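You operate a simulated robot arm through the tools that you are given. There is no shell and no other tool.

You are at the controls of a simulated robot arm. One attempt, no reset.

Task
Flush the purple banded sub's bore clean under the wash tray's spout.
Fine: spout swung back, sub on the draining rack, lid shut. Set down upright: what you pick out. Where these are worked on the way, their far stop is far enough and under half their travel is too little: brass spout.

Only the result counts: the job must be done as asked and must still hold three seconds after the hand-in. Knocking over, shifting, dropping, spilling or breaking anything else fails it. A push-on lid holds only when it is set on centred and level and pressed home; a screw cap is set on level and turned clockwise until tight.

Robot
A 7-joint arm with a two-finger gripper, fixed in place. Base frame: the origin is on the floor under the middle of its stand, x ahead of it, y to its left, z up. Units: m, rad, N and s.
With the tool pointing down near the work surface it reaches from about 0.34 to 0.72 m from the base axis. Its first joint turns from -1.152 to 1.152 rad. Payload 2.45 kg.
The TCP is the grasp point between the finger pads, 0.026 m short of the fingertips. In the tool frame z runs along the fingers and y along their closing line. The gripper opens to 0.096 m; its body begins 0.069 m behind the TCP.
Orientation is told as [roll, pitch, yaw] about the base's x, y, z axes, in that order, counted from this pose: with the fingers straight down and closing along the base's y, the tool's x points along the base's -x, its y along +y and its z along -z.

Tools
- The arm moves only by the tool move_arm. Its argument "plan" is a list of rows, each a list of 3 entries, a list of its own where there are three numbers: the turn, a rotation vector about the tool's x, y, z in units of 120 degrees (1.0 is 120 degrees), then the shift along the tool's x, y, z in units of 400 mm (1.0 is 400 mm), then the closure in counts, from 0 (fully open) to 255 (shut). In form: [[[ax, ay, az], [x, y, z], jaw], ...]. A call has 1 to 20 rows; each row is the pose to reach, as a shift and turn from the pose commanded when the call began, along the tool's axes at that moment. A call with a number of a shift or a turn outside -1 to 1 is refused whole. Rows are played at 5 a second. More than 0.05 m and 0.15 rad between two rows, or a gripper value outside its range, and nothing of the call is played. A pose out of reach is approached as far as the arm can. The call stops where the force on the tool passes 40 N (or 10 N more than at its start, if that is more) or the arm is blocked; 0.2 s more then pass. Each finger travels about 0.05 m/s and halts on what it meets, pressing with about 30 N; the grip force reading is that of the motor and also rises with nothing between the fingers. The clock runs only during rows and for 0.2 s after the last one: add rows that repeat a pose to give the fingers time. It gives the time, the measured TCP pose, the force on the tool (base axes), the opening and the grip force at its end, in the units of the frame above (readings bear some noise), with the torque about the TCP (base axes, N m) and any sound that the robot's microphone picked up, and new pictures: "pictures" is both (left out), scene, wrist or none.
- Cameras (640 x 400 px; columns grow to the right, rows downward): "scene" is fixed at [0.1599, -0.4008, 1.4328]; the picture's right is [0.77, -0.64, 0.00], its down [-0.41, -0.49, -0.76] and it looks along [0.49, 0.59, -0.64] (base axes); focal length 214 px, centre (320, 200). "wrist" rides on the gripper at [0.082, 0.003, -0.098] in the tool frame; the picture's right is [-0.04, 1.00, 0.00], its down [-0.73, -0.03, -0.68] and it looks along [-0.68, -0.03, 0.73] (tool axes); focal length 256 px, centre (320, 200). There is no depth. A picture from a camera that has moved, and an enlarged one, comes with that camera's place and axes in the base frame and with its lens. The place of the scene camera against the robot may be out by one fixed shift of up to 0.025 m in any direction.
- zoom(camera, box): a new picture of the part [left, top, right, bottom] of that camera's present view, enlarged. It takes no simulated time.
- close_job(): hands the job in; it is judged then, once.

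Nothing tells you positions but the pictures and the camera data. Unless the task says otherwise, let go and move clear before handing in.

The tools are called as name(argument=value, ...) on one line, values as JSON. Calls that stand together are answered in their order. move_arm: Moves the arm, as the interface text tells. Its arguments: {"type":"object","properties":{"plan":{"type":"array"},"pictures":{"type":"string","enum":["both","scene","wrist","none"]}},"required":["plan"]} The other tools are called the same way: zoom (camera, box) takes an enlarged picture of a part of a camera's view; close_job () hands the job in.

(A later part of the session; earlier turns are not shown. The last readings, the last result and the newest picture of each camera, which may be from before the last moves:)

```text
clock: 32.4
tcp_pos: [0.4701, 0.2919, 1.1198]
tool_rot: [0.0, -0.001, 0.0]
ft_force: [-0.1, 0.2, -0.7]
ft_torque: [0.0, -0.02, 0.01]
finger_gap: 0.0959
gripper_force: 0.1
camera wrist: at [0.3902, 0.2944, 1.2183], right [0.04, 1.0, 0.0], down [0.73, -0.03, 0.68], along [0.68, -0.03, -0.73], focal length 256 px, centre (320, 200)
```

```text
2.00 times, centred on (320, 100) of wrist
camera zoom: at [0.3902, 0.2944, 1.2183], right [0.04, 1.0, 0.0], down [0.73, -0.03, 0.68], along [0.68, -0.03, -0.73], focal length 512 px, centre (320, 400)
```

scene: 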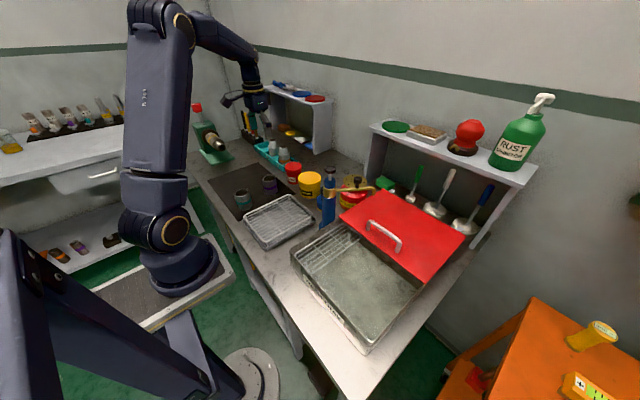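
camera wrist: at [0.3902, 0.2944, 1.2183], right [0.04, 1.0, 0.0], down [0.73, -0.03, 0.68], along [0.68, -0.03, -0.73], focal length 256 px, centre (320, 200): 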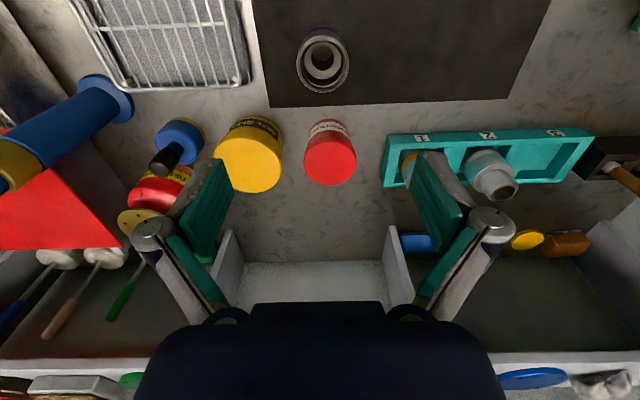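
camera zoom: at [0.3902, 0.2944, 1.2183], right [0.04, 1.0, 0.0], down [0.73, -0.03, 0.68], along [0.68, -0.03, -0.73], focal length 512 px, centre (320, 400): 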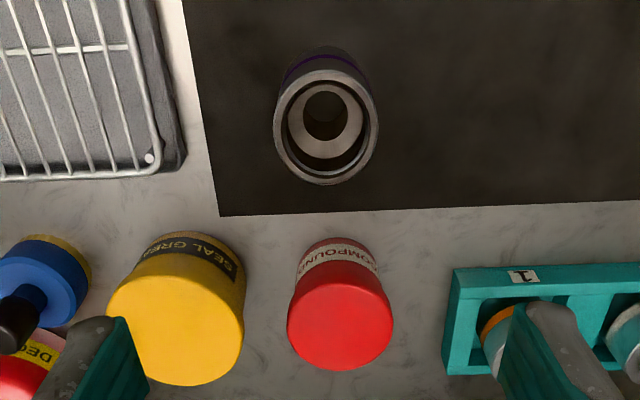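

The sub is centred near (0.4705, 0.2945) with rim ≈0.918 and OD ≈56 mm. I descend above it and check alignment before going down around it.

move_arm(plan=[[[0, 0, 0], [0, 0.006, 0.1], 0], [[0, 0, 0], [-0.001, 0.006, 0.2], 0], [[0, 0, 0], [-0.001, 0.006, 0.3], 0], [[0, 0, 0], [-0.001, 0.006, 0.39], 0], [[0, 0, 0], [-0.001, 0.006, 0.39], 0]], pictures="both")

zoom(camera="wrist", box=[200, 60, 440, 240])

zoom(camera="scene", box=[210, 140, 310, 230])

```text
clock: 33.6
tcp_pos: [0.4697, 0.294, 0.9625]
tool_rot: [0.001, 0.0, -0.001]
ft_force: [0.2, 0.0, 0.1]
ft_torque: [-0.03, 0.03, 0.0]
finger_gap: 0.096
gripper_force: 0.1
camera wrist: at [0.3899, 0.296, 1.0599], right [0.04, 1.0, 0.0], down [0.73, -0.03, 0.68], along [0.68, -0.03, -0.73], focal length 256 px, centre (320, 200)
```

scene: 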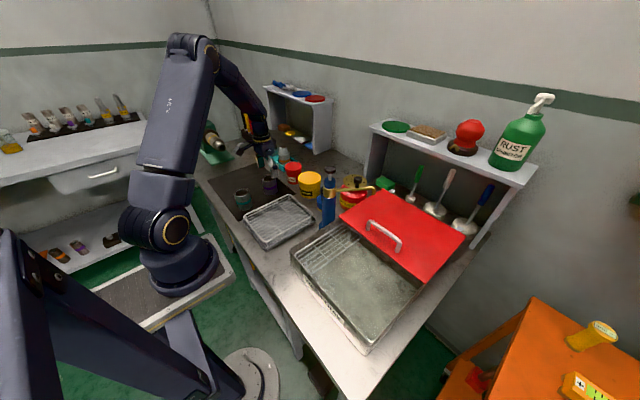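
wrist: 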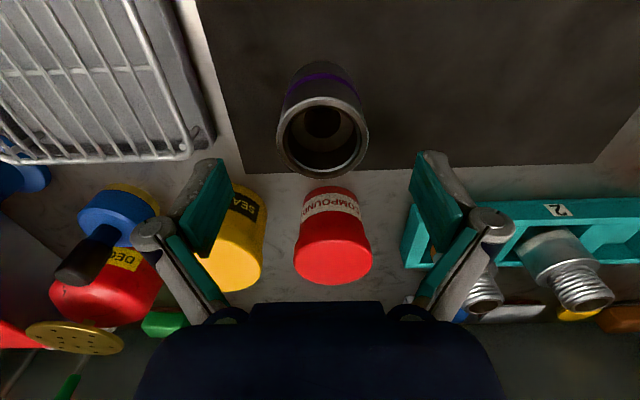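

```text
2.22 times, centred on (320, 150) of wrist
camera zoom: at [0.3899, 0.296, 1.0599], right [0.04, 1.0, 0.0], down [0.73, -0.03, 0.68], along [0.68, -0.03, -0.73], focal length 569 px, centre (320, 311)
```

zoom: 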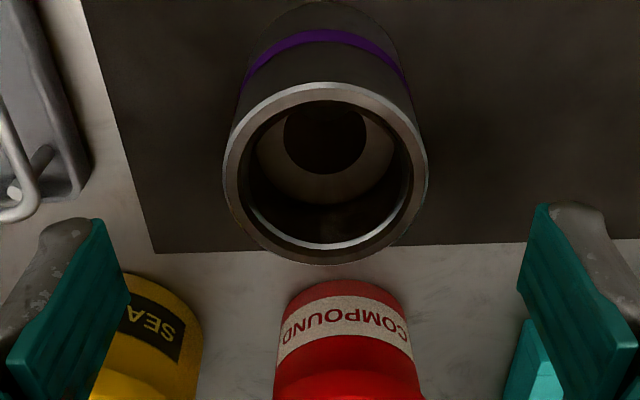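

```text
4.44 times, centred on (260, 185) of scene
camera zoom: at [0.1599, -0.4008, 1.4328], right [0.77, -0.64, 0.0], down [-0.41, -0.49, -0.76], along [0.49, 0.59, -0.64], focal length 953 px, centre (587, 267)
```

zoom: 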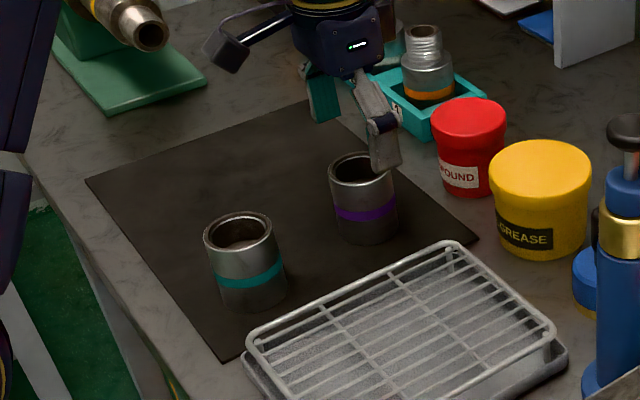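

Aligned: the sub's rim is at z≈0.918, centred on the TCP. I go down to TCP z≈0.898 and grip.

move_arm(plan=[[[0, 0, 0], [0, 0, 0.08], 0], [[0, 0, 0], [0.001, 0, 0.161], 0], [[0, 0, 0], [0.001, 0, 0.161], 0], [[0, 0, 0], [0.001, 0, 0.161], 255], [[0, 0, 0], [0.001, 0, 0.161], 255], [[0, 0, 0], [0.001, 0, 0.161], 255], [[0, 0, 0], [0.001, 0, 0.161], 255], [[0, 0, 0], [0.001, 0, 0.161], 255], [[0, 0, 0], [0.001, 0, 0.161], 255]], pictures="wrist")

```text
clock: 35.6
tcp_pos: [0.4695, 0.2937, 0.8994]
tool_rot: [0.001, 0.0, 0.001]
ft_force: [-1.0, 4.1, 2.5]
ft_torque: [0.27, -0.04, 0.06]
finger_gap: 0.0556
gripper_force: 30.5
camera wrist: at [0.3892, 0.2962, 0.9964], right [0.04, 1.0, 0.0], down [0.73, -0.03, 0.68], along [0.68, -0.03, -0.73], focal length 256 px, centre (320, 200)
```

wrist: 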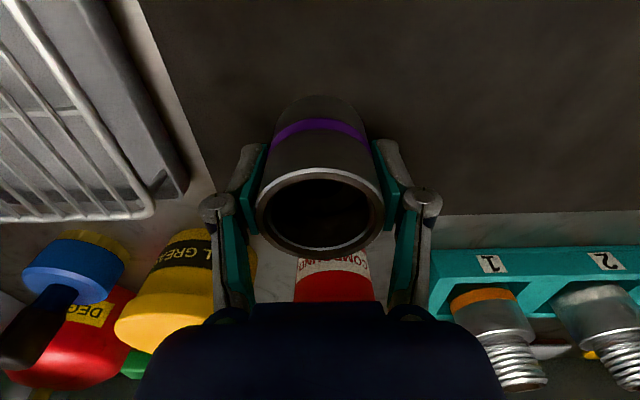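

Gripped (gap 55.6 mm). I lift it straight up.

move_arm(plan=[[[0, 0, 0], [0, 0, -0.05], 255], [[0, 0, 0], [0, 0, -0.15], 255], [[0, 0, 0], [0, 0, -0.26], 255], [[0, 0, 0], [0, 0, -0.37], 255], [[0, 0, 0], [0, 0, -0.48], 255], [[0, 0, 0], [0, 0, -0.59], 255], [[0, 0, 0], [0, 0, -0.7], 255], [[0, 0, 0], [0, 0, -0.75], 255], [[0, 0, 0], [0, 0, -0.75], 255]], pictures="both")

zoom(camera="scene", box=[200, 60, 320, 160])

```text
clock: 37.6
tcp_pos: [0.4698, 0.2928, 1.2009]
tool_rot: [0.001, 0.0, 0.0]
ft_force: [0.0, 0.4, -3.6]
ft_torque: [-0.05, 0.01, -0.01]
finger_gap: 0.0554
gripper_force: 30.7
camera wrist: at [0.39, 0.2956, 1.2986], right [0.04, 1.0, 0.0], down [0.73, -0.03, 0.68], along [0.68, -0.03, -0.73], focal length 256 px, centre (320, 200)
```

scene: 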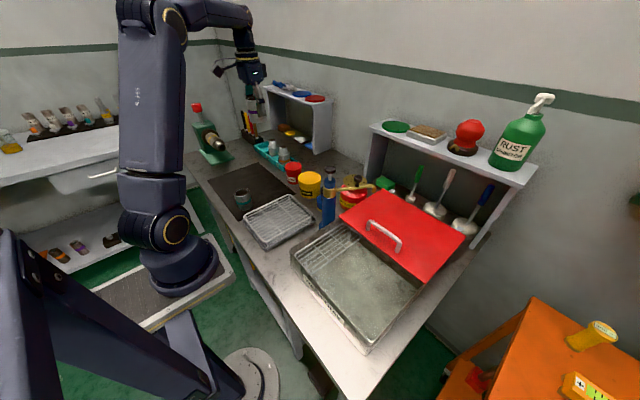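
wrist: 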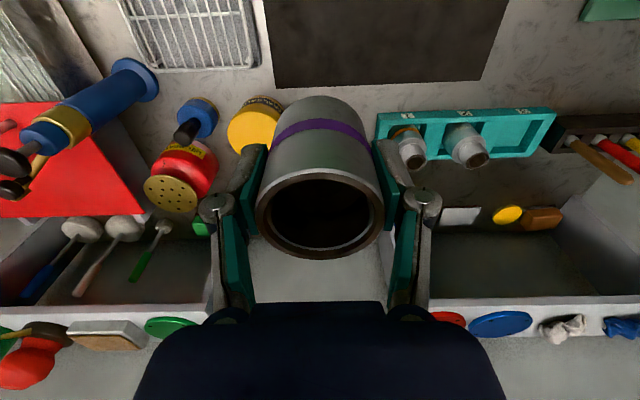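

```text
4.00 times, centred on (260, 110) of scene
camera zoom: at [0.16, -0.4008, 1.4328], right [0.77, -0.64, 0.0], down [-0.41, -0.49, -0.76], along [0.49, 0.59, -0.64], focal length 858 px, centre (560, 560)
```

zoom: 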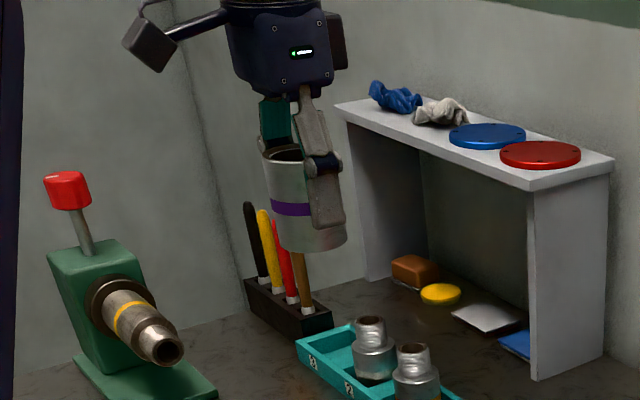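

The sub is held securely. I carry it over toward the tray at height, turning to yaw +90.

move_arm(plan=[[[0, 0, -0.068], [0.015, -0.086, 0], 255], [[0, 0, -0.136], [0.03, -0.173, 0], 255], [[0, 0, -0.205], [0.045, -0.259, 0], 255], [[0, 0, -0.273], [0.06, -0.345, 0], 255], [[0, 0, -0.341], [0.07, -0.432, 0], 255], [[0, 0, -0.409], [0.082, -0.518, 0], 255], [[0, 0, -0.477], [0.082, -0.605, 0], 255], [[0, 0, -0.545], [0.082, -0.69, 0], 255], [[0, 0, -0.614], [0.082, -0.777, 0], 255], [[0, 0, -0.682], [0.082, -0.864, 0], 255], [[0, 0, -0.75], [0.082, -0.95, 0], 255], [[0, 0, -0.75], [0.082, -0.95, 0], 255]], pictures="both")

zoom(camera="wrist", box=[220, 0, 480, 240])

zoom(camera="scene", box=[270, 130, 410, 270])

```text
clock: 40.2
tcp_pos: [0.4381, -0.0867, 1.1998]
tool_rot: [-0.001, 0.0, 1.572]
ft_force: [0.1, -0.3, -2.4]
ft_torque: [-0.01, -0.02, 0.05]
finger_gap: 0.0552
gripper_force: 29.8
camera wrist: at [0.4364, -0.1695, 1.2976], right [-1.0, 0.04, 0.0], down [0.03, 0.73, 0.68], along [0.03, 0.68, -0.73], focal length 256 px, centre (320, 200)
```

scene: 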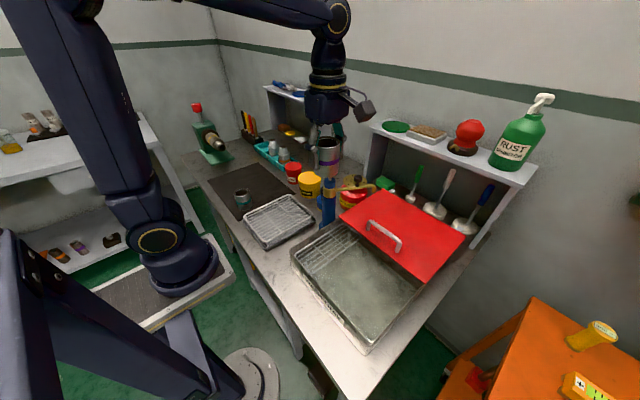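
wrist: 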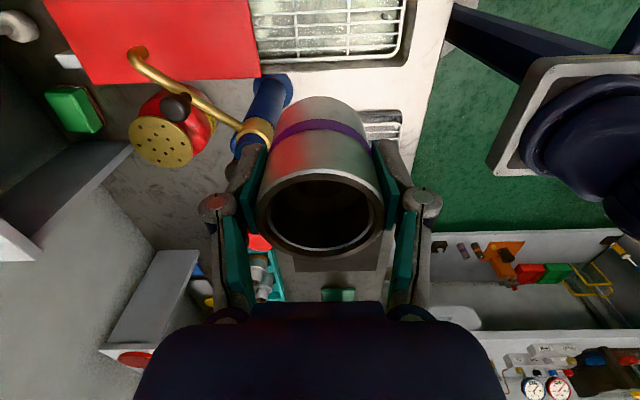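

```text
1.67 times, centred on (350, 120) of wrist
camera zoom: at [0.4364, -0.1695, 1.2976], right [-1.0, 0.04, 0.0], down [0.03, 0.73, 0.68], along [0.03, 0.68, -0.73], focal length 427 px, centre (270, 333)
```

zoom: 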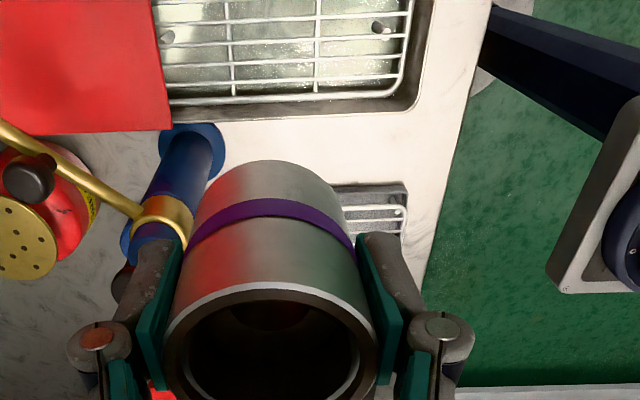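

```text
2.86 times, centred on (340, 200) of scene
camera zoom: at [0.1599, -0.4008, 1.4328], right [0.77, -0.64, 0.0], down [-0.41, -0.49, -0.76], along [0.49, 0.59, -0.64], focal length 613 px, centre (263, 200)
```

zoom: 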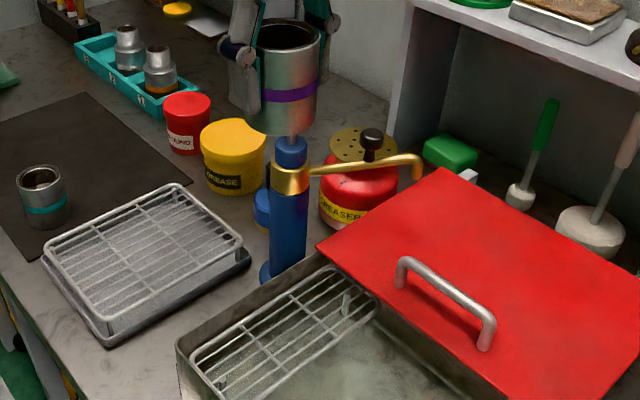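

The grate top is at z≈0.910, so the sub base should rest when the TCP is near 0.955. I move over the mouth location (0.4375, −0.1175) and descend to just above the grate.

move_arm(plan=[[[0, 0, 0], [0.04, 0.001, 0.05], 255], [[0, 0, 0], [0.077, 0.0015, 0.12], 255], [[0, 0, 0], [0.077, 0.0015, 0.22], 255], [[0, 0, 0], [0.077, 0.0015, 0.32], 255], [[0, 0, 0], [0.077, 0.0015, 0.42], 255], [[0, 0, 0], [0.077, 0.0015, 0.5], 255], [[0, 0, 0], [0.077, 0.0015, 0.562], 255], [[0, 0, 0], [0.077, 0.0015, 0.562], 255]], pictures="both")

zoom(camera="scene", box=[290, 170, 410, 270])

```text
clock: 42.0
tcp_pos: [0.4381, -0.1175, 0.9757]
tool_rot: [0.001, -0.001, 1.573]
ft_force: [-0.4, -0.8, -3.1]
ft_torque: [-0.01, 0.01, 0.01]
finger_gap: 0.0557
gripper_force: 30.1
camera wrist: at [0.4354, -0.1999, 1.0734], right [-1.0, 0.04, 0.0], down [0.03, 0.73, 0.68], along [0.03, 0.68, -0.73], focal length 256 px, centre (320, 200)
```

scene: 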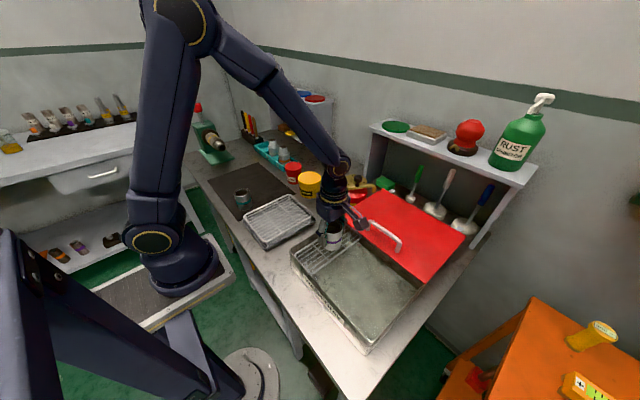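
wrist: 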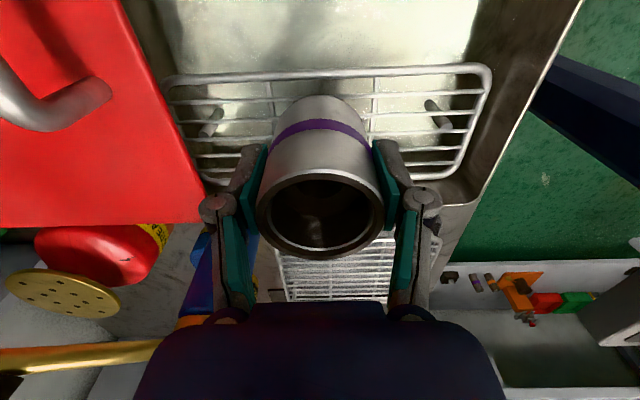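

```text
4.00 times, centred on (350, 220) of scene
camera zoom: at [0.16, -0.4008, 1.4328], right [0.77, -0.64, 0.0], down [-0.41, -0.49, -0.76], along [0.49, 0.59, -0.64], focal length 858 px, centre (200, 120)
```

zoom: 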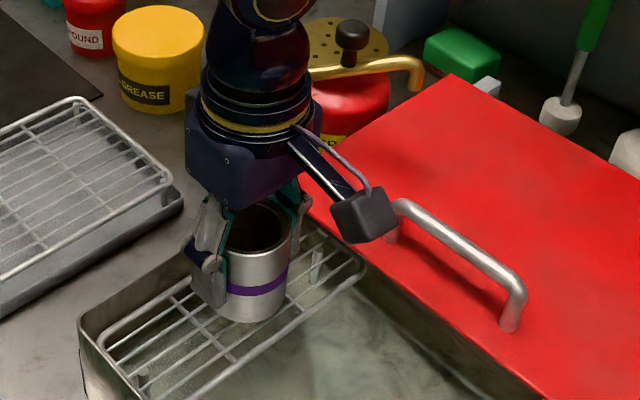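

The sub hovers over the grate. I lower gently in small steps, watching the vertical force.

move_arm(plan=[[[0, 0, 0], [0, 0, 0.01], 255], [[0, 0, 0], [0, 0, 0.02], 255], [[0, 0, 0], [0, 0, 0.03], 255], [[0, 0, 0], [0, 0, 0.038], 255], [[0, 0, 0], [0, 0, 0.038], 255]], pictures="none")

```text
clock: 43.2
tcp_pos: [0.4371, -0.1179, 0.9609]
tool_rot: [0.0, 0.001, 1.571]
ft_force: [-4.7, 0.0, 17.9]
ft_torque: [-0.02, 0.13, -0.18]
finger_gap: 0.0556
gripper_force: 30.2
```

Contact is felt (about 18 N). I ease up a millimetre and release the sub, opening only modestly.

move_arm(plan=[[[0, 0, 0], [0, 0, -0.003], 255], [[0, 0, 0], [0, 0, -0.003], 255]], pictures="wrist")

```text
clock: 43.8
tcp_pos: [0.437, -0.1168, 0.961]
tool_rot: [0.001, -0.003, 1.573]
ft_force: [-1.0, 0.8, -3.2]
ft_torque: [-0.02, 0.01, 0.07]
finger_gap: 0.0553
gripper_force: 30.3
camera wrist: at [0.4355, -0.1992, 1.0583], right [-1.0, 0.04, 0.0], down [0.03, 0.73, 0.68], along [0.03, 0.68, -0.73], focal length 256 px, centre (320, 200)
```

wrist: 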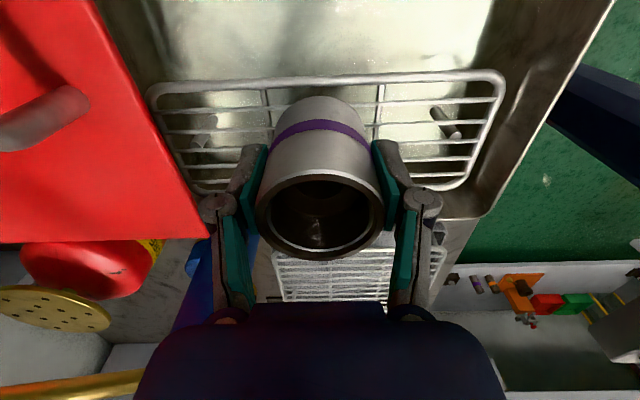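

move_arm(plan=[[[0, 0, 0], [0, 0, 0.0015], 255], [[0, 0, 0], [0, 0, 0.0015], 200], [[0, 0, 0], [0, 0, 0.0015], 120], [[0, 0, 0], [0, 0, 0.0015], 60], [[0, 0, 0], [0, 0, 0.0015], 60], [[0, 0, 0], [0, 0, 0.0015], 60]], pictures="both")

```text
clock: 45.2
tcp_pos: [0.438, -0.1177, 0.961]
tool_rot: [0.0, 0.001, 1.571]
ft_force: [0.0, -0.1, -0.1]
ft_torque: [-0.02, -0.03, 0.0]
finger_gap: 0.0737
gripper_force: 0.1
camera wrist: at [0.4356, -0.1997, 1.0585], right [-1.0, 0.04, 0.0], down [0.03, 0.73, 0.68], along [0.03, 0.68, -0.73], focal length 256 px, centre (320, 200)
```

scene: 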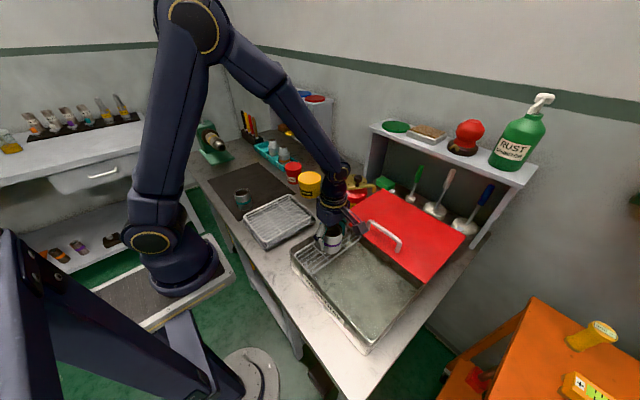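
wrist: 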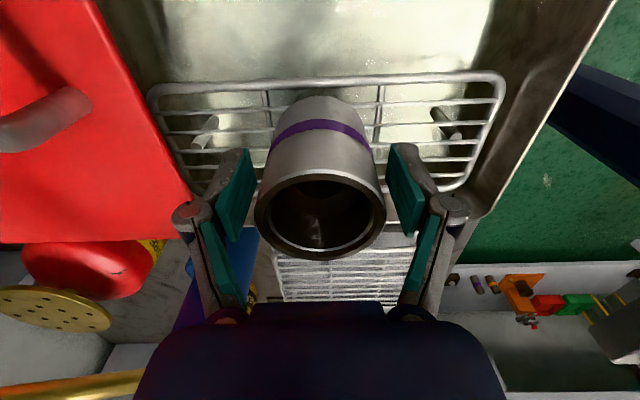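

The sub stands on the grate. I rise straight up and go back over the spout knob.

move_arm(plan=[[[0, 0, 0], [0, 0, -0.04], 60], [[0, 0, 0], [0, 0, -0.12], 60], [[0, 0, 0], [0, 0, -0.24], 60], [[0, 0, 0], [0, 0, -0.36], 60], [[0, 0, 0], [0, 0, -0.48], 60], [[0, 0, 0], [0, 0, -0.59], 60], [[0, 0, 0], [-0.05, -0.09, -0.59], 100], [[0, 0, 0], [-0.09, -0.19, -0.59], 100], [[0, 0, 0], [-0.1, -0.28, -0.59], 100], [[0, 0, 0], [-0.1, -0.33, -0.55], 100], [[0, 0, 0], [-0.1, -0.33, -0.55], 100]], pictures="both")

zoom(camera="scene", box=[280, 150, 400, 270])

zoom(camera="wrist", box=[220, 0, 480, 240])

```text
clock: 47.6
tcp_pos: [0.5696, -0.0783, 1.1805]
tool_rot: [0.001, 0.001, 1.57]
ft_force: [-0.3, -0.7, -0.1]
ft_torque: [0.0, -0.01, 0.02]
finger_gap: 0.0585
gripper_force: 0.2
camera wrist: at [0.5671, -0.1596, 1.2791], right [-1.0, 0.04, 0.0], down [0.03, 0.73, 0.68], along [0.03, 0.68, -0.73], focal length 256 px, centre (320, 200)
```

scene: 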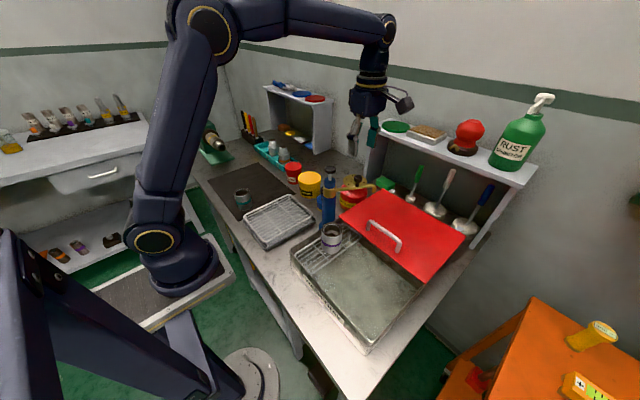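
wrist: 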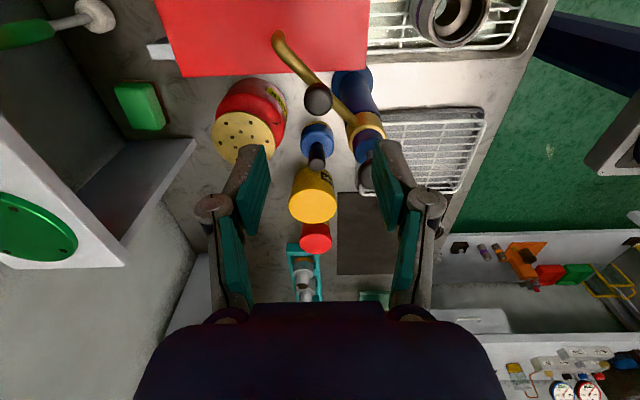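

```text
3.33 times, centred on (340, 210) of scene
camera zoom: at [0.1599, -0.4008, 1.4328], right [0.77, -0.64, 0.0], down [-0.41, -0.49, -0.76], along [0.49, 0.59, -0.64], focal length 715 px, centre (253, 167)
```

zoom: 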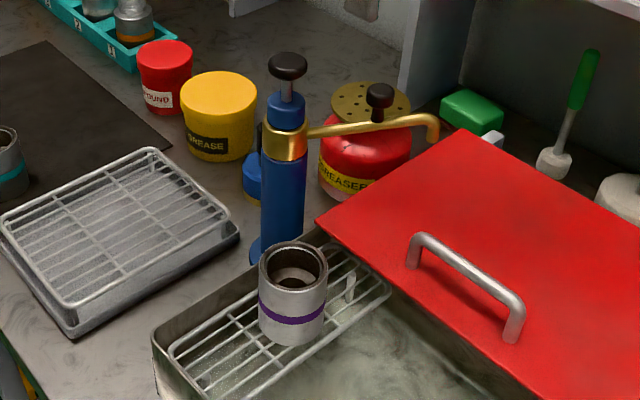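

```text
1.67 times, centred on (350, 120) of wrist
camera zoom: at [0.5671, -0.1596, 1.2791], right [-1.0, 0.04, 0.0], down [0.03, 0.73, 0.68], along [0.03, 0.68, -0.73], focal length 427 px, centre (270, 333)
```

zoom: 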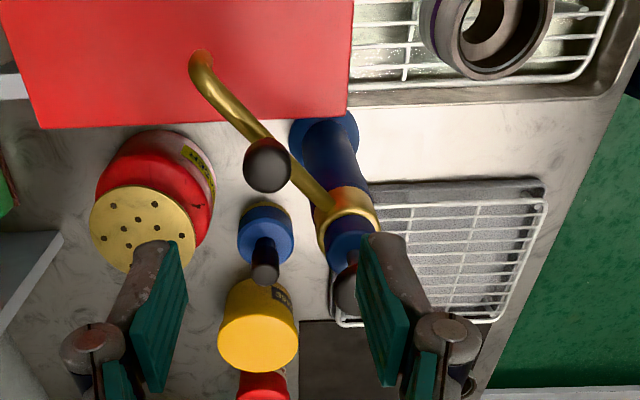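

The sub stands upright on the grate and the knob is back at its original spot (0.572, −0.076). I lower around the knob and form the loose cage again.

move_arm(plan=[[[0, 0, 0], [-0.0065, -0.005, 0.08], 100], [[0, 0, 0], [-0.0065, -0.005, 0.16], 100], [[0, 0, 0], [-0.0065, -0.005, 0.22], 100], [[0, 0, 0], [-0.0065, -0.005, 0.269], 100], [[0, 0, 0], [-0.0065, -0.005, 0.269], 178], [[0, 0, 0], [-0.0065, -0.005, 0.269], 178], [[0, 0, 0], [-0.0065, -0.005, 0.269], 178]], pictures="wrist")

```text
clock: 49.2
tcp_pos: [0.5715, -0.0759, 1.074]
tool_rot: [0.0, -0.001, 1.57]
ft_force: [-0.1, 0.4, -0.1]
ft_torque: [0.03, 0.0, -0.03]
finger_gap: 0.0292
gripper_force: 0.1
camera wrist: at [0.5694, -0.1566, 1.1704], right [-1.0, 0.04, 0.0], down [0.03, 0.73, 0.68], along [0.03, 0.68, -0.73], focal length 256 px, centre (320, 200)
```

wrist: 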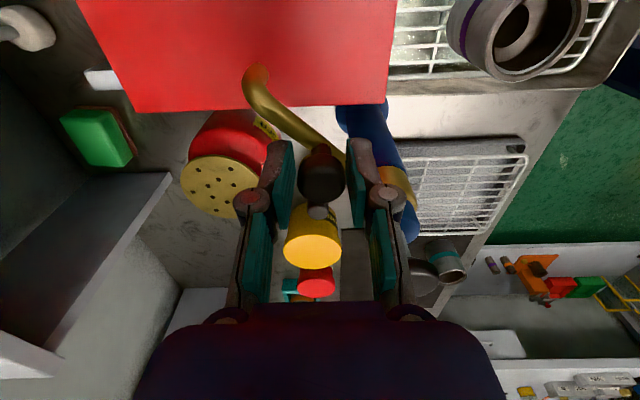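

Cage formed. I swing the spout over to its far stop above the sub.

move_arm(plan=[[[0, 0, 0], [0.0115, 0.0133, 0], 178], [[0, 0, 0], [0.0223, 0.0275, 0], 178], [[0, 0, 0], [0.0313, 0.0425, 0], 178], [[0, 0, 0], [0.0393, 0.0585, 0], 178], [[0, 0, 0], [0.0458, 0.0748, 0], 178], [[0, 0, 0], [0.0508, 0.0918, 0], 178], [[0, 0, 0], [0.0543, 0.109, 0], 178], [[0, 0, 0], [0.0563, 0.1265, 0], 178], [[0, 0, 0], [0.0568, 0.1443, 0], 178], [[0, 0, 0], [0.0558, 0.162, 0], 178], [[0, 0, 0], [0.053, 0.1795, 0], 178], [[0, 0, 0], [0.049, 0.1965, 0], 178], [[0, 0, 0], [0.0433, 0.2133, 0], 178], [[0, 0, 0], [0.0363, 0.2295, 0], 178], [[0, 0, 0], [0.0278, 0.245, 0], 178], [[0, 0, 0], [0.018, 0.2598, 0], 178], [[0, 0, 0], [0.007, 0.2735, 0], 178], [[0, 0, 0], [0.007, 0.2735, 0], 178], [[0, 0, 0], [0.007, 0.2735, 0], 178]], pictures="both")

zoom(camera="scene", box=[280, 150, 400, 270])

zoom(camera="wrist", box=[220, 0, 480, 240])

```text
clock: 53.2
tcp_pos: [0.4633, -0.0784, 1.072]
tool_rot: [0.0, 0.0, 1.572]
ft_force: [5.0, 1.1, 1.9]
ft_torque: [0.01, -0.05, 0.02]
finger_gap: 0.0318
gripper_force: 1.4
camera wrist: at [0.4608, -0.1598, 1.1709], right [-1.0, 0.04, 0.0], down [0.03, 0.73, 0.68], along [0.03, 0.68, -0.73], focal length 256 px, centre (320, 200)
```

scene: 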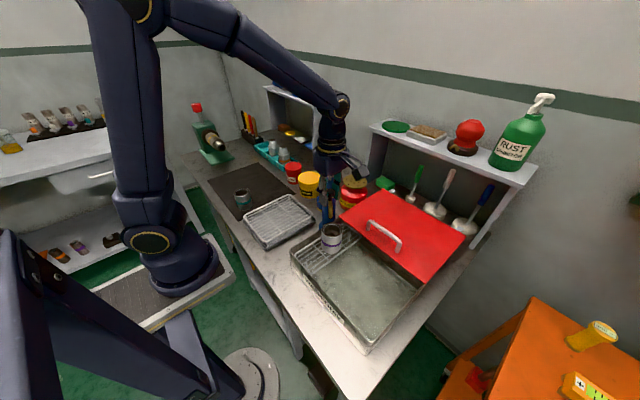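
wrist: 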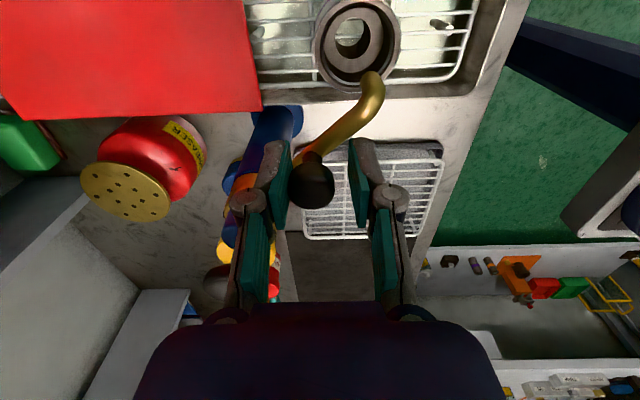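

```text
3.33 times, centred on (340, 210) of scene
camera zoom: at [0.16, -0.4007, 1.4328], right [0.77, -0.64, 0.0], down [-0.41, -0.49, -0.76], along [0.49, 0.59, -0.64], focal length 715 px, centre (253, 167)
```

zoom: 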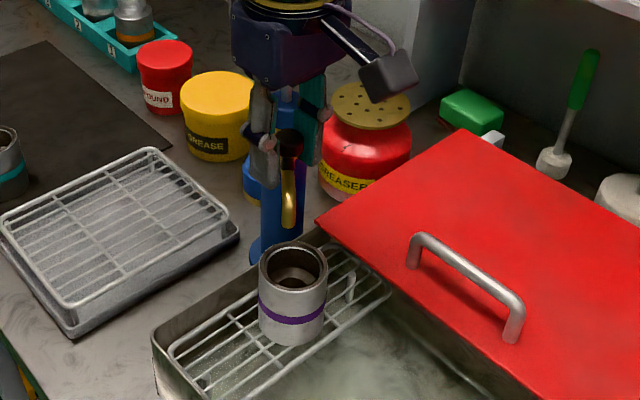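

```text
1.67 times, centred on (350, 120) of wrist
camera zoom: at [0.4608, -0.1598, 1.1709], right [-1.0, 0.04, 0.0], down [0.03, 0.73, 0.68], along [0.03, 0.68, -0.73], focal length 427 px, centre (270, 333)
```

zoom: 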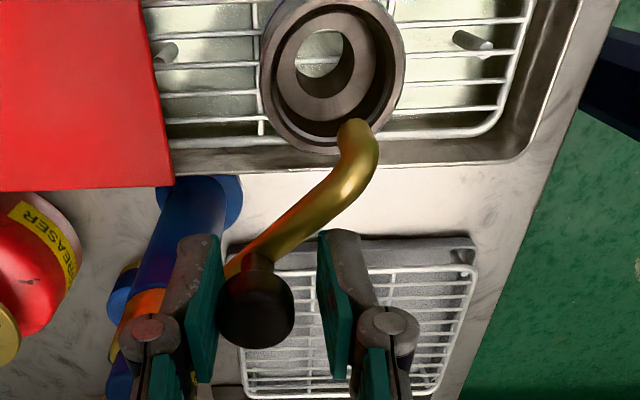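

The spout mouth is directly above the sub's bore at the far stop. I hold here for a few seconds and look for any flow or change.

move_arm(plan=[[[0, 0, 0], [0, 0, 0], 178], [[0, 0, 0], [0, 0, 0], 178], [[0, 0, 0], [0, 0, 0], 178], [[0, 0, 0], [0, 0, 0], 178], [[0, 0, 0], [0, 0, 0], 178], [[0, 0, 0], [0, 0, 0], 178], [[0, 0, 0], [0, 0, 0], 178], [[0, 0, 0], [0, 0, 0], 178], [[0, 0, 0], [0, 0, 0], 178], [[0, 0, 0], [0, 0, 0], 178], [[0, 0, 0], [0, 0, 0], 178], [[0, 0, 0], [0, 0, 0], 178], [[0, 0, 0], [0, 0, 0], 178], [[0, 0, 0], [0, 0, 0], 178], [[0, 0, 0], [0, 0, 0], 178]], pictures="both")

zoom(camera="scene", box=[310, 190, 360, 260])

zoom(camera="wrist", box=[300, 0, 420, 110])

```text
clock: 56.4
tcp_pos: [0.4619, -0.0776, 1.0733]
tool_rot: [-0.001, 0.0, 1.571]
ft_force: [4.3, 1.0, -1.1]
ft_torque: [0.02, -0.03, 0.03]
finger_gap: 0.0319
gripper_force: 1.9
camera wrist: at [0.4608, -0.1599, 1.1708], right [-1.0, 0.04, 0.0], down [0.03, 0.73, 0.68], along [0.03, 0.68, -0.73], focal length 256 px, centre (320, 200)
```

scene: 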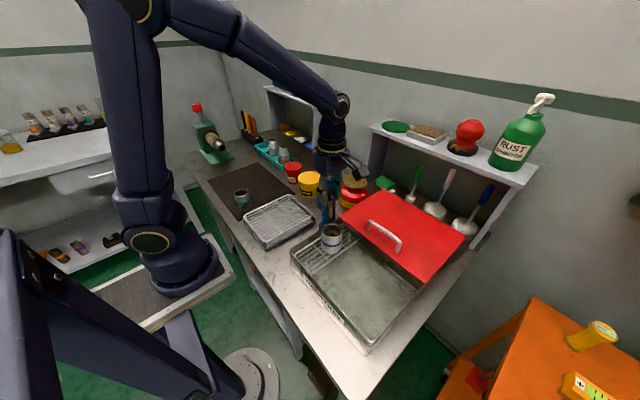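
wrist: 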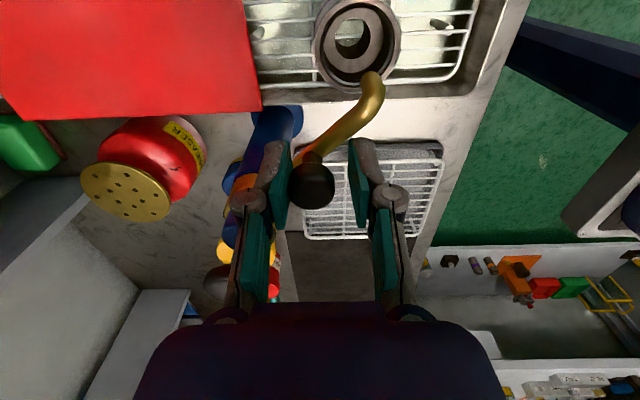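

```text
5.71 times, centred on (335, 225) of scene
camera zoom: at [0.1601, -0.4008, 1.4328], right [0.77, -0.64, 0.0], down [-0.41, -0.49, -0.76], along [0.49, 0.59, -0.64], focal length 1226 px, centre (234, 57)
```

zoom: 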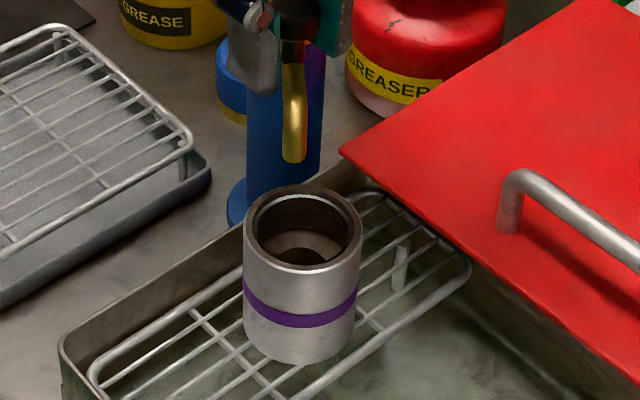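

```text
3.64 times, centred on (360, 55) of wrist
camera zoom: at [0.4608, -0.1599, 1.1708], right [-1.0, 0.04, 0.0], down [0.03, 0.73, 0.68], along [0.03, 0.68, -0.73], focal length 931 px, centre (174, 727)
```

zoom: 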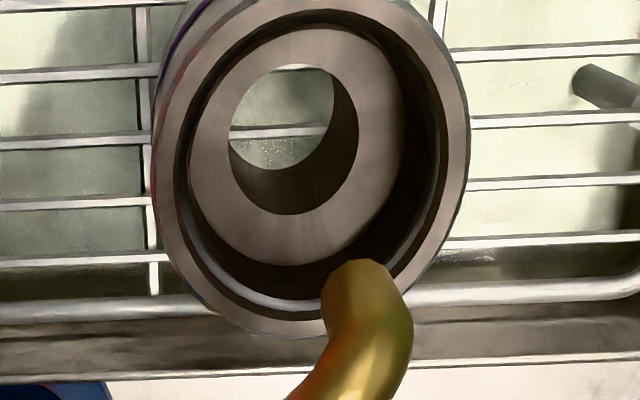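

The mouth is right over the bore, but nothing flows; the post has a plunger knob on a steel rod on top, evidently the pump. I release the spout here (at its far stop), rise, and look closely at the plunger.

move_arm(plan=[[[0, 0, 0], [0, 0, 0], 100], [[0, 0, 0], [0, 0, 0], 100], [[0, 0, 0], [0, 0, -0.08], 100], [[0, 0, 0], [0, 0, -0.18], 100], [[0, 0, 0], [-0.03, -0.04, -0.25], 150], [[0, 0, 0], [-0.07, -0.08, -0.25], 200], [[0, 0, 0], [-0.11, -0.14, -0.25], 255], [[0, 0, 0], [-0.11, -0.14, -0.25], 255], [[0, 0, 0], [-0.11, -0.14, -0.25], 255], [[0, 0, 0], [-0.11, -0.14, -0.25], 255]], pictures="both")

zoom(camera="scene", box=[280, 140, 400, 260])

zoom(camera="wrist", box=[220, 0, 480, 240])

```text
clock: 58.6
tcp_pos: [0.5185, -0.0359, 1.1725]
tool_rot: [-0.001, 0.001, 1.57]
ft_force: [-0.7, 0.8, -0.1]
ft_torque: [0.01, 0.01, 0.02]
finger_gap: 0.0
gripper_force: 28.3
camera wrist: at [0.5163, -0.1156, 1.2705], right [-1.0, 0.04, 0.0], down [0.03, 0.73, 0.68], along [0.03, 0.68, -0.73], focal length 256 px, centre (320, 200)
```

scene: 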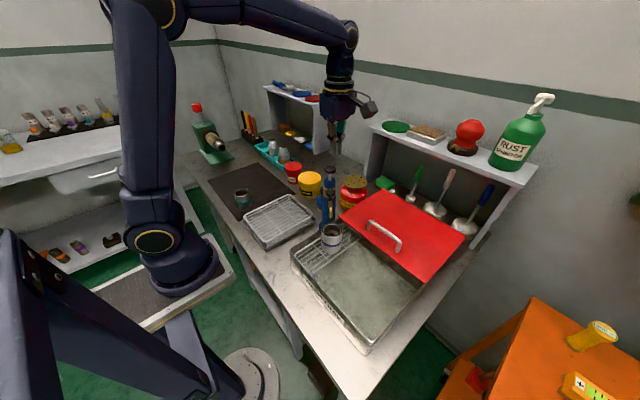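
wrist: 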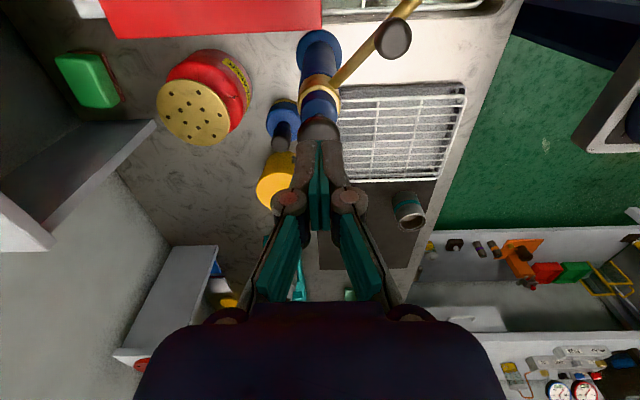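

```text
3.33 times, centred on (340, 200) of scene
camera zoom: at [0.1599, -0.4008, 1.4328], right [0.77, -0.64, 0.0], down [-0.41, -0.49, -0.76], along [0.49, 0.59, -0.64], focal length 715 px, centre (253, 200)
```

zoom: 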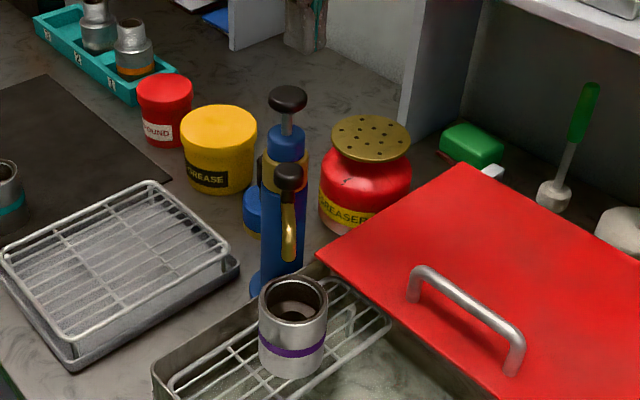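

```text
1.67 times, centred on (350, 120) of wrist
camera zoom: at [0.5163, -0.1156, 1.2705], right [-1.0, 0.04, 0.0], down [0.03, 0.73, 0.68], along [0.03, 0.68, -0.73], focal length 427 px, centre (270, 333)
```

zoom: 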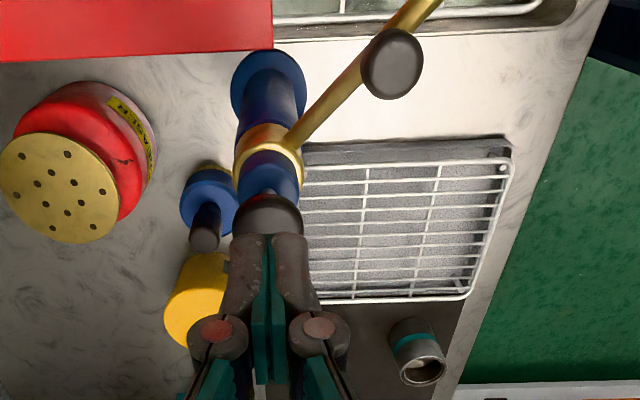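

I line the closed fingertips up over the plunger knob at about (0.521, −0.013, top ≈1.10).

move_arm(plan=[[[0, 0, 0], [-0.03, -0.003, 0.02], 255], [[0, 0, 0], [-0.057, -0.006, 0.06], 255], [[0, 0, 0], [-0.057, -0.006, 0.068], 255]], pictures="both")

zoom(camera="scene", box=[290, 130, 380, 210])

zoom(camera="wrist", box=[240, 60, 400, 220])

```text
clock: 59.4
tcp_pos: [0.5204, -0.0104, 1.1448]
tool_rot: [-0.001, 0.001, 1.571]
ft_force: [-0.3, -0.5, -0.5]
ft_torque: [-0.03, 0.01, 0.0]
finger_gap: 0.0
gripper_force: 28.2
camera wrist: at [0.5186, -0.0932, 1.2435], right [-1.0, 0.04, 0.0], down [0.03, 0.73, 0.68], along [0.03, 0.68, -0.73], focal length 256 px, centre (320, 200)
```

scene: 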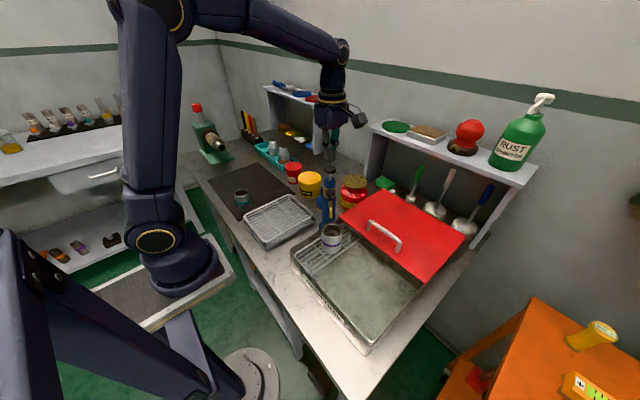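
wrist: 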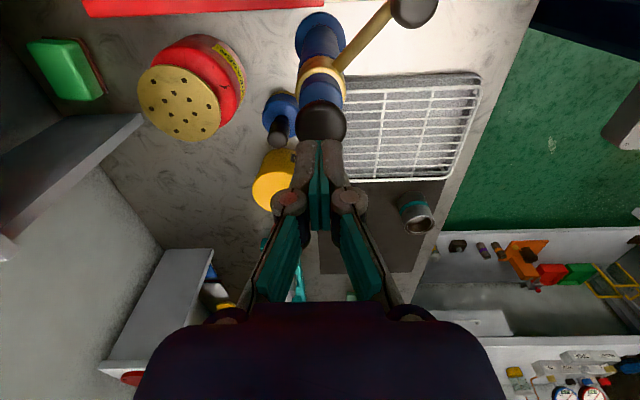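

```text
5.00 times, centred on (335, 170) of scene
camera zoom: at [0.1599, -0.4008, 1.4328], right [0.77, -0.64, 0.0], down [-0.41, -0.49, -0.76], along [0.49, 0.59, -0.64], focal length 1072 px, centre (245, 350)
```

zoom: 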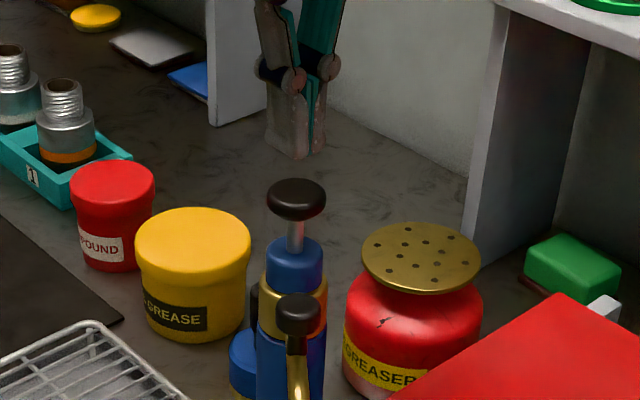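

```text
2.50 times, centred on (320, 140) of wrist
camera zoom: at [0.5186, -0.0932, 1.2435], right [-1.0, 0.04, 0.0], down [0.03, 0.73, 0.68], along [0.03, 0.68, -0.73], focal length 640 px, centre (320, 350)
```

zoom: 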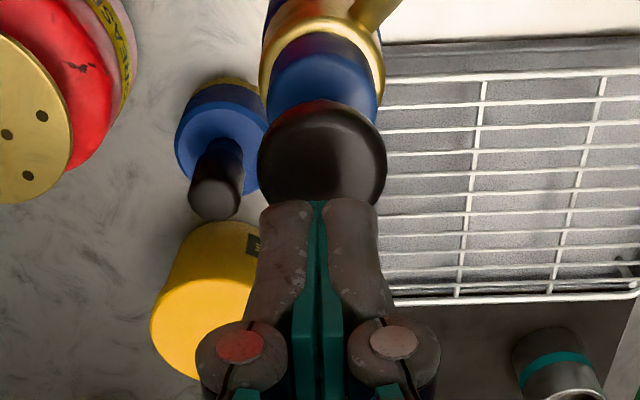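

The knob disc sits about 6 mm toward −y of my fingertips. I shift and start pressing down in small steps.

move_arm(plan=[[[0, 0, 0], [0.014, -0.001, 0.02], 255], [[0, 0, 0], [0.014, -0.001, 0.035], 255], [[0, 0, 0], [0.014, -0.001, 0.05], 255], [[0, 0, 0], [0.014, -0.001, 0.06], 255], [[0, 0, 0], [0.014, -0.001, 0.07], 255]], pictures="both")

zoom(camera="scene", box=[290, 130, 380, 210])

zoom(camera="wrist", box=[240, 60, 400, 220])

```text
clock: 60.6
tcp_pos: [0.5202, -0.0182, 1.1178]
tool_rot: [-0.001, 0.002, 1.571]
ft_force: [0.1, 0.2, 1.2]
ft_torque: [0.0, 0.01, 0.0]
finger_gap: 0.006
gripper_force: 28.1
camera wrist: at [0.5188, -0.0989, 1.2154], right [-1.0, 0.04, 0.0], down [0.03, 0.73, 0.68], along [0.03, 0.68, -0.73], focal length 256 px, centre (320, 200)
```

scene: 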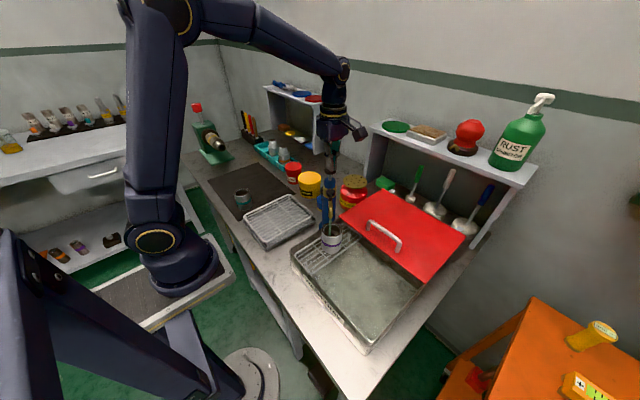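
wrist: 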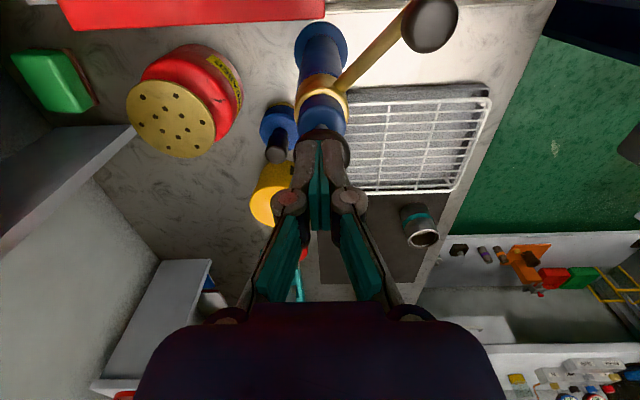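

```text
5.00 times, centred on (335, 170) of scene
camera zoom: at [0.1599, -0.4008, 1.4328], right [0.77, -0.64, 0.0], down [-0.41, -0.49, -0.76], along [0.49, 0.59, -0.64], focal length 1072 px, centre (245, 350)
```

zoom: 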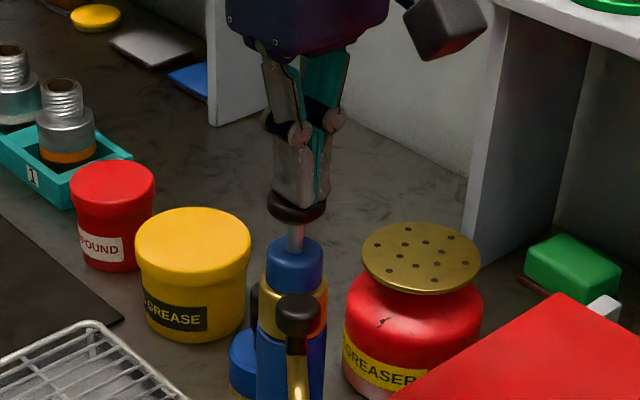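

```text
2.50 times, centred on (320, 140) of wrist
camera zoom: at [0.5188, -0.0989, 1.2154], right [-1.0, 0.04, 0.0], down [0.03, 0.73, 0.68], along [0.03, 0.68, -0.73], focal length 640 px, centre (320, 350)
```

zoom: 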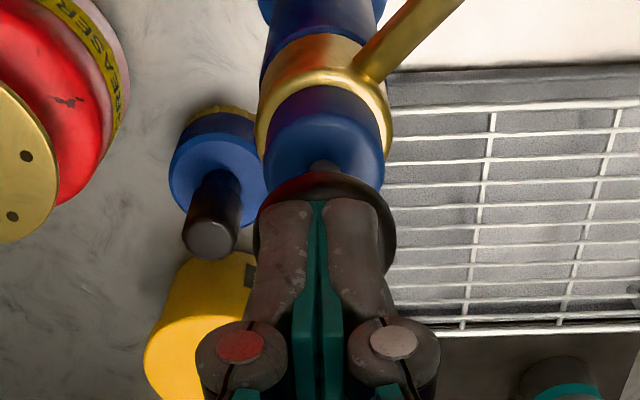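

The fingertips are right on the knob. I press down gradually.

move_arm(plan=[[[0, 0, 0], [0, 0, 0.008], 255], [[0, 0, 0], [0, 0, 0.016], 255], [[0, 0, 0], [0, 0, 0.024], 255], [[0, 0, 0], [0, 0, 0.032], 255]], pictures="both")

zoom(camera="scene", box=[290, 130, 390, 260])

```text
clock: 61.6
tcp_pos: [0.5217, -0.0166, 1.1046]
tool_rot: [-0.001, -0.001, 1.57]
ft_force: [0.4, -0.4, 6.5]
ft_torque: [-0.03, 0.01, 0.01]
finger_gap: 0.0061
gripper_force: 28.9
camera wrist: at [0.5188, -0.0988, 1.2027], right [-1.0, 0.04, 0.0], down [0.03, 0.73, 0.68], along [0.03, 0.68, -0.73], focal length 256 px, centre (320, 200)
```

scene: 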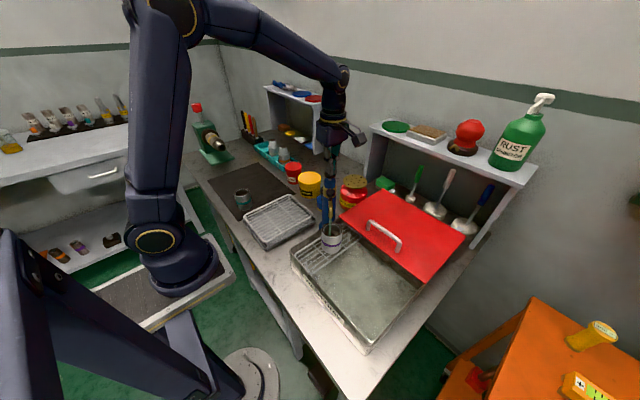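
wrist: 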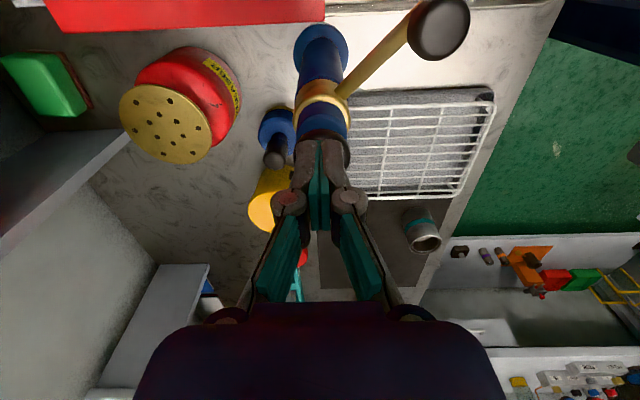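

```text
3.08 times, centred on (340, 195) of scene
camera zoom: at [0.1598, -0.4008, 1.4328], right [0.77, -0.64, 0.0], down [-0.41, -0.49, -0.76], along [0.49, 0.59, -0.64], focal length 660 px, centre (258, 215)
```

zoom: 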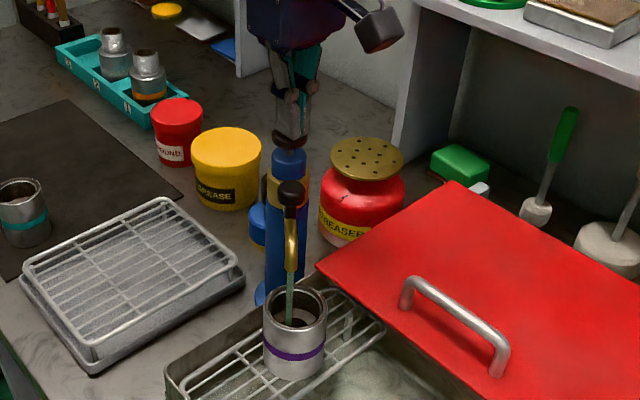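

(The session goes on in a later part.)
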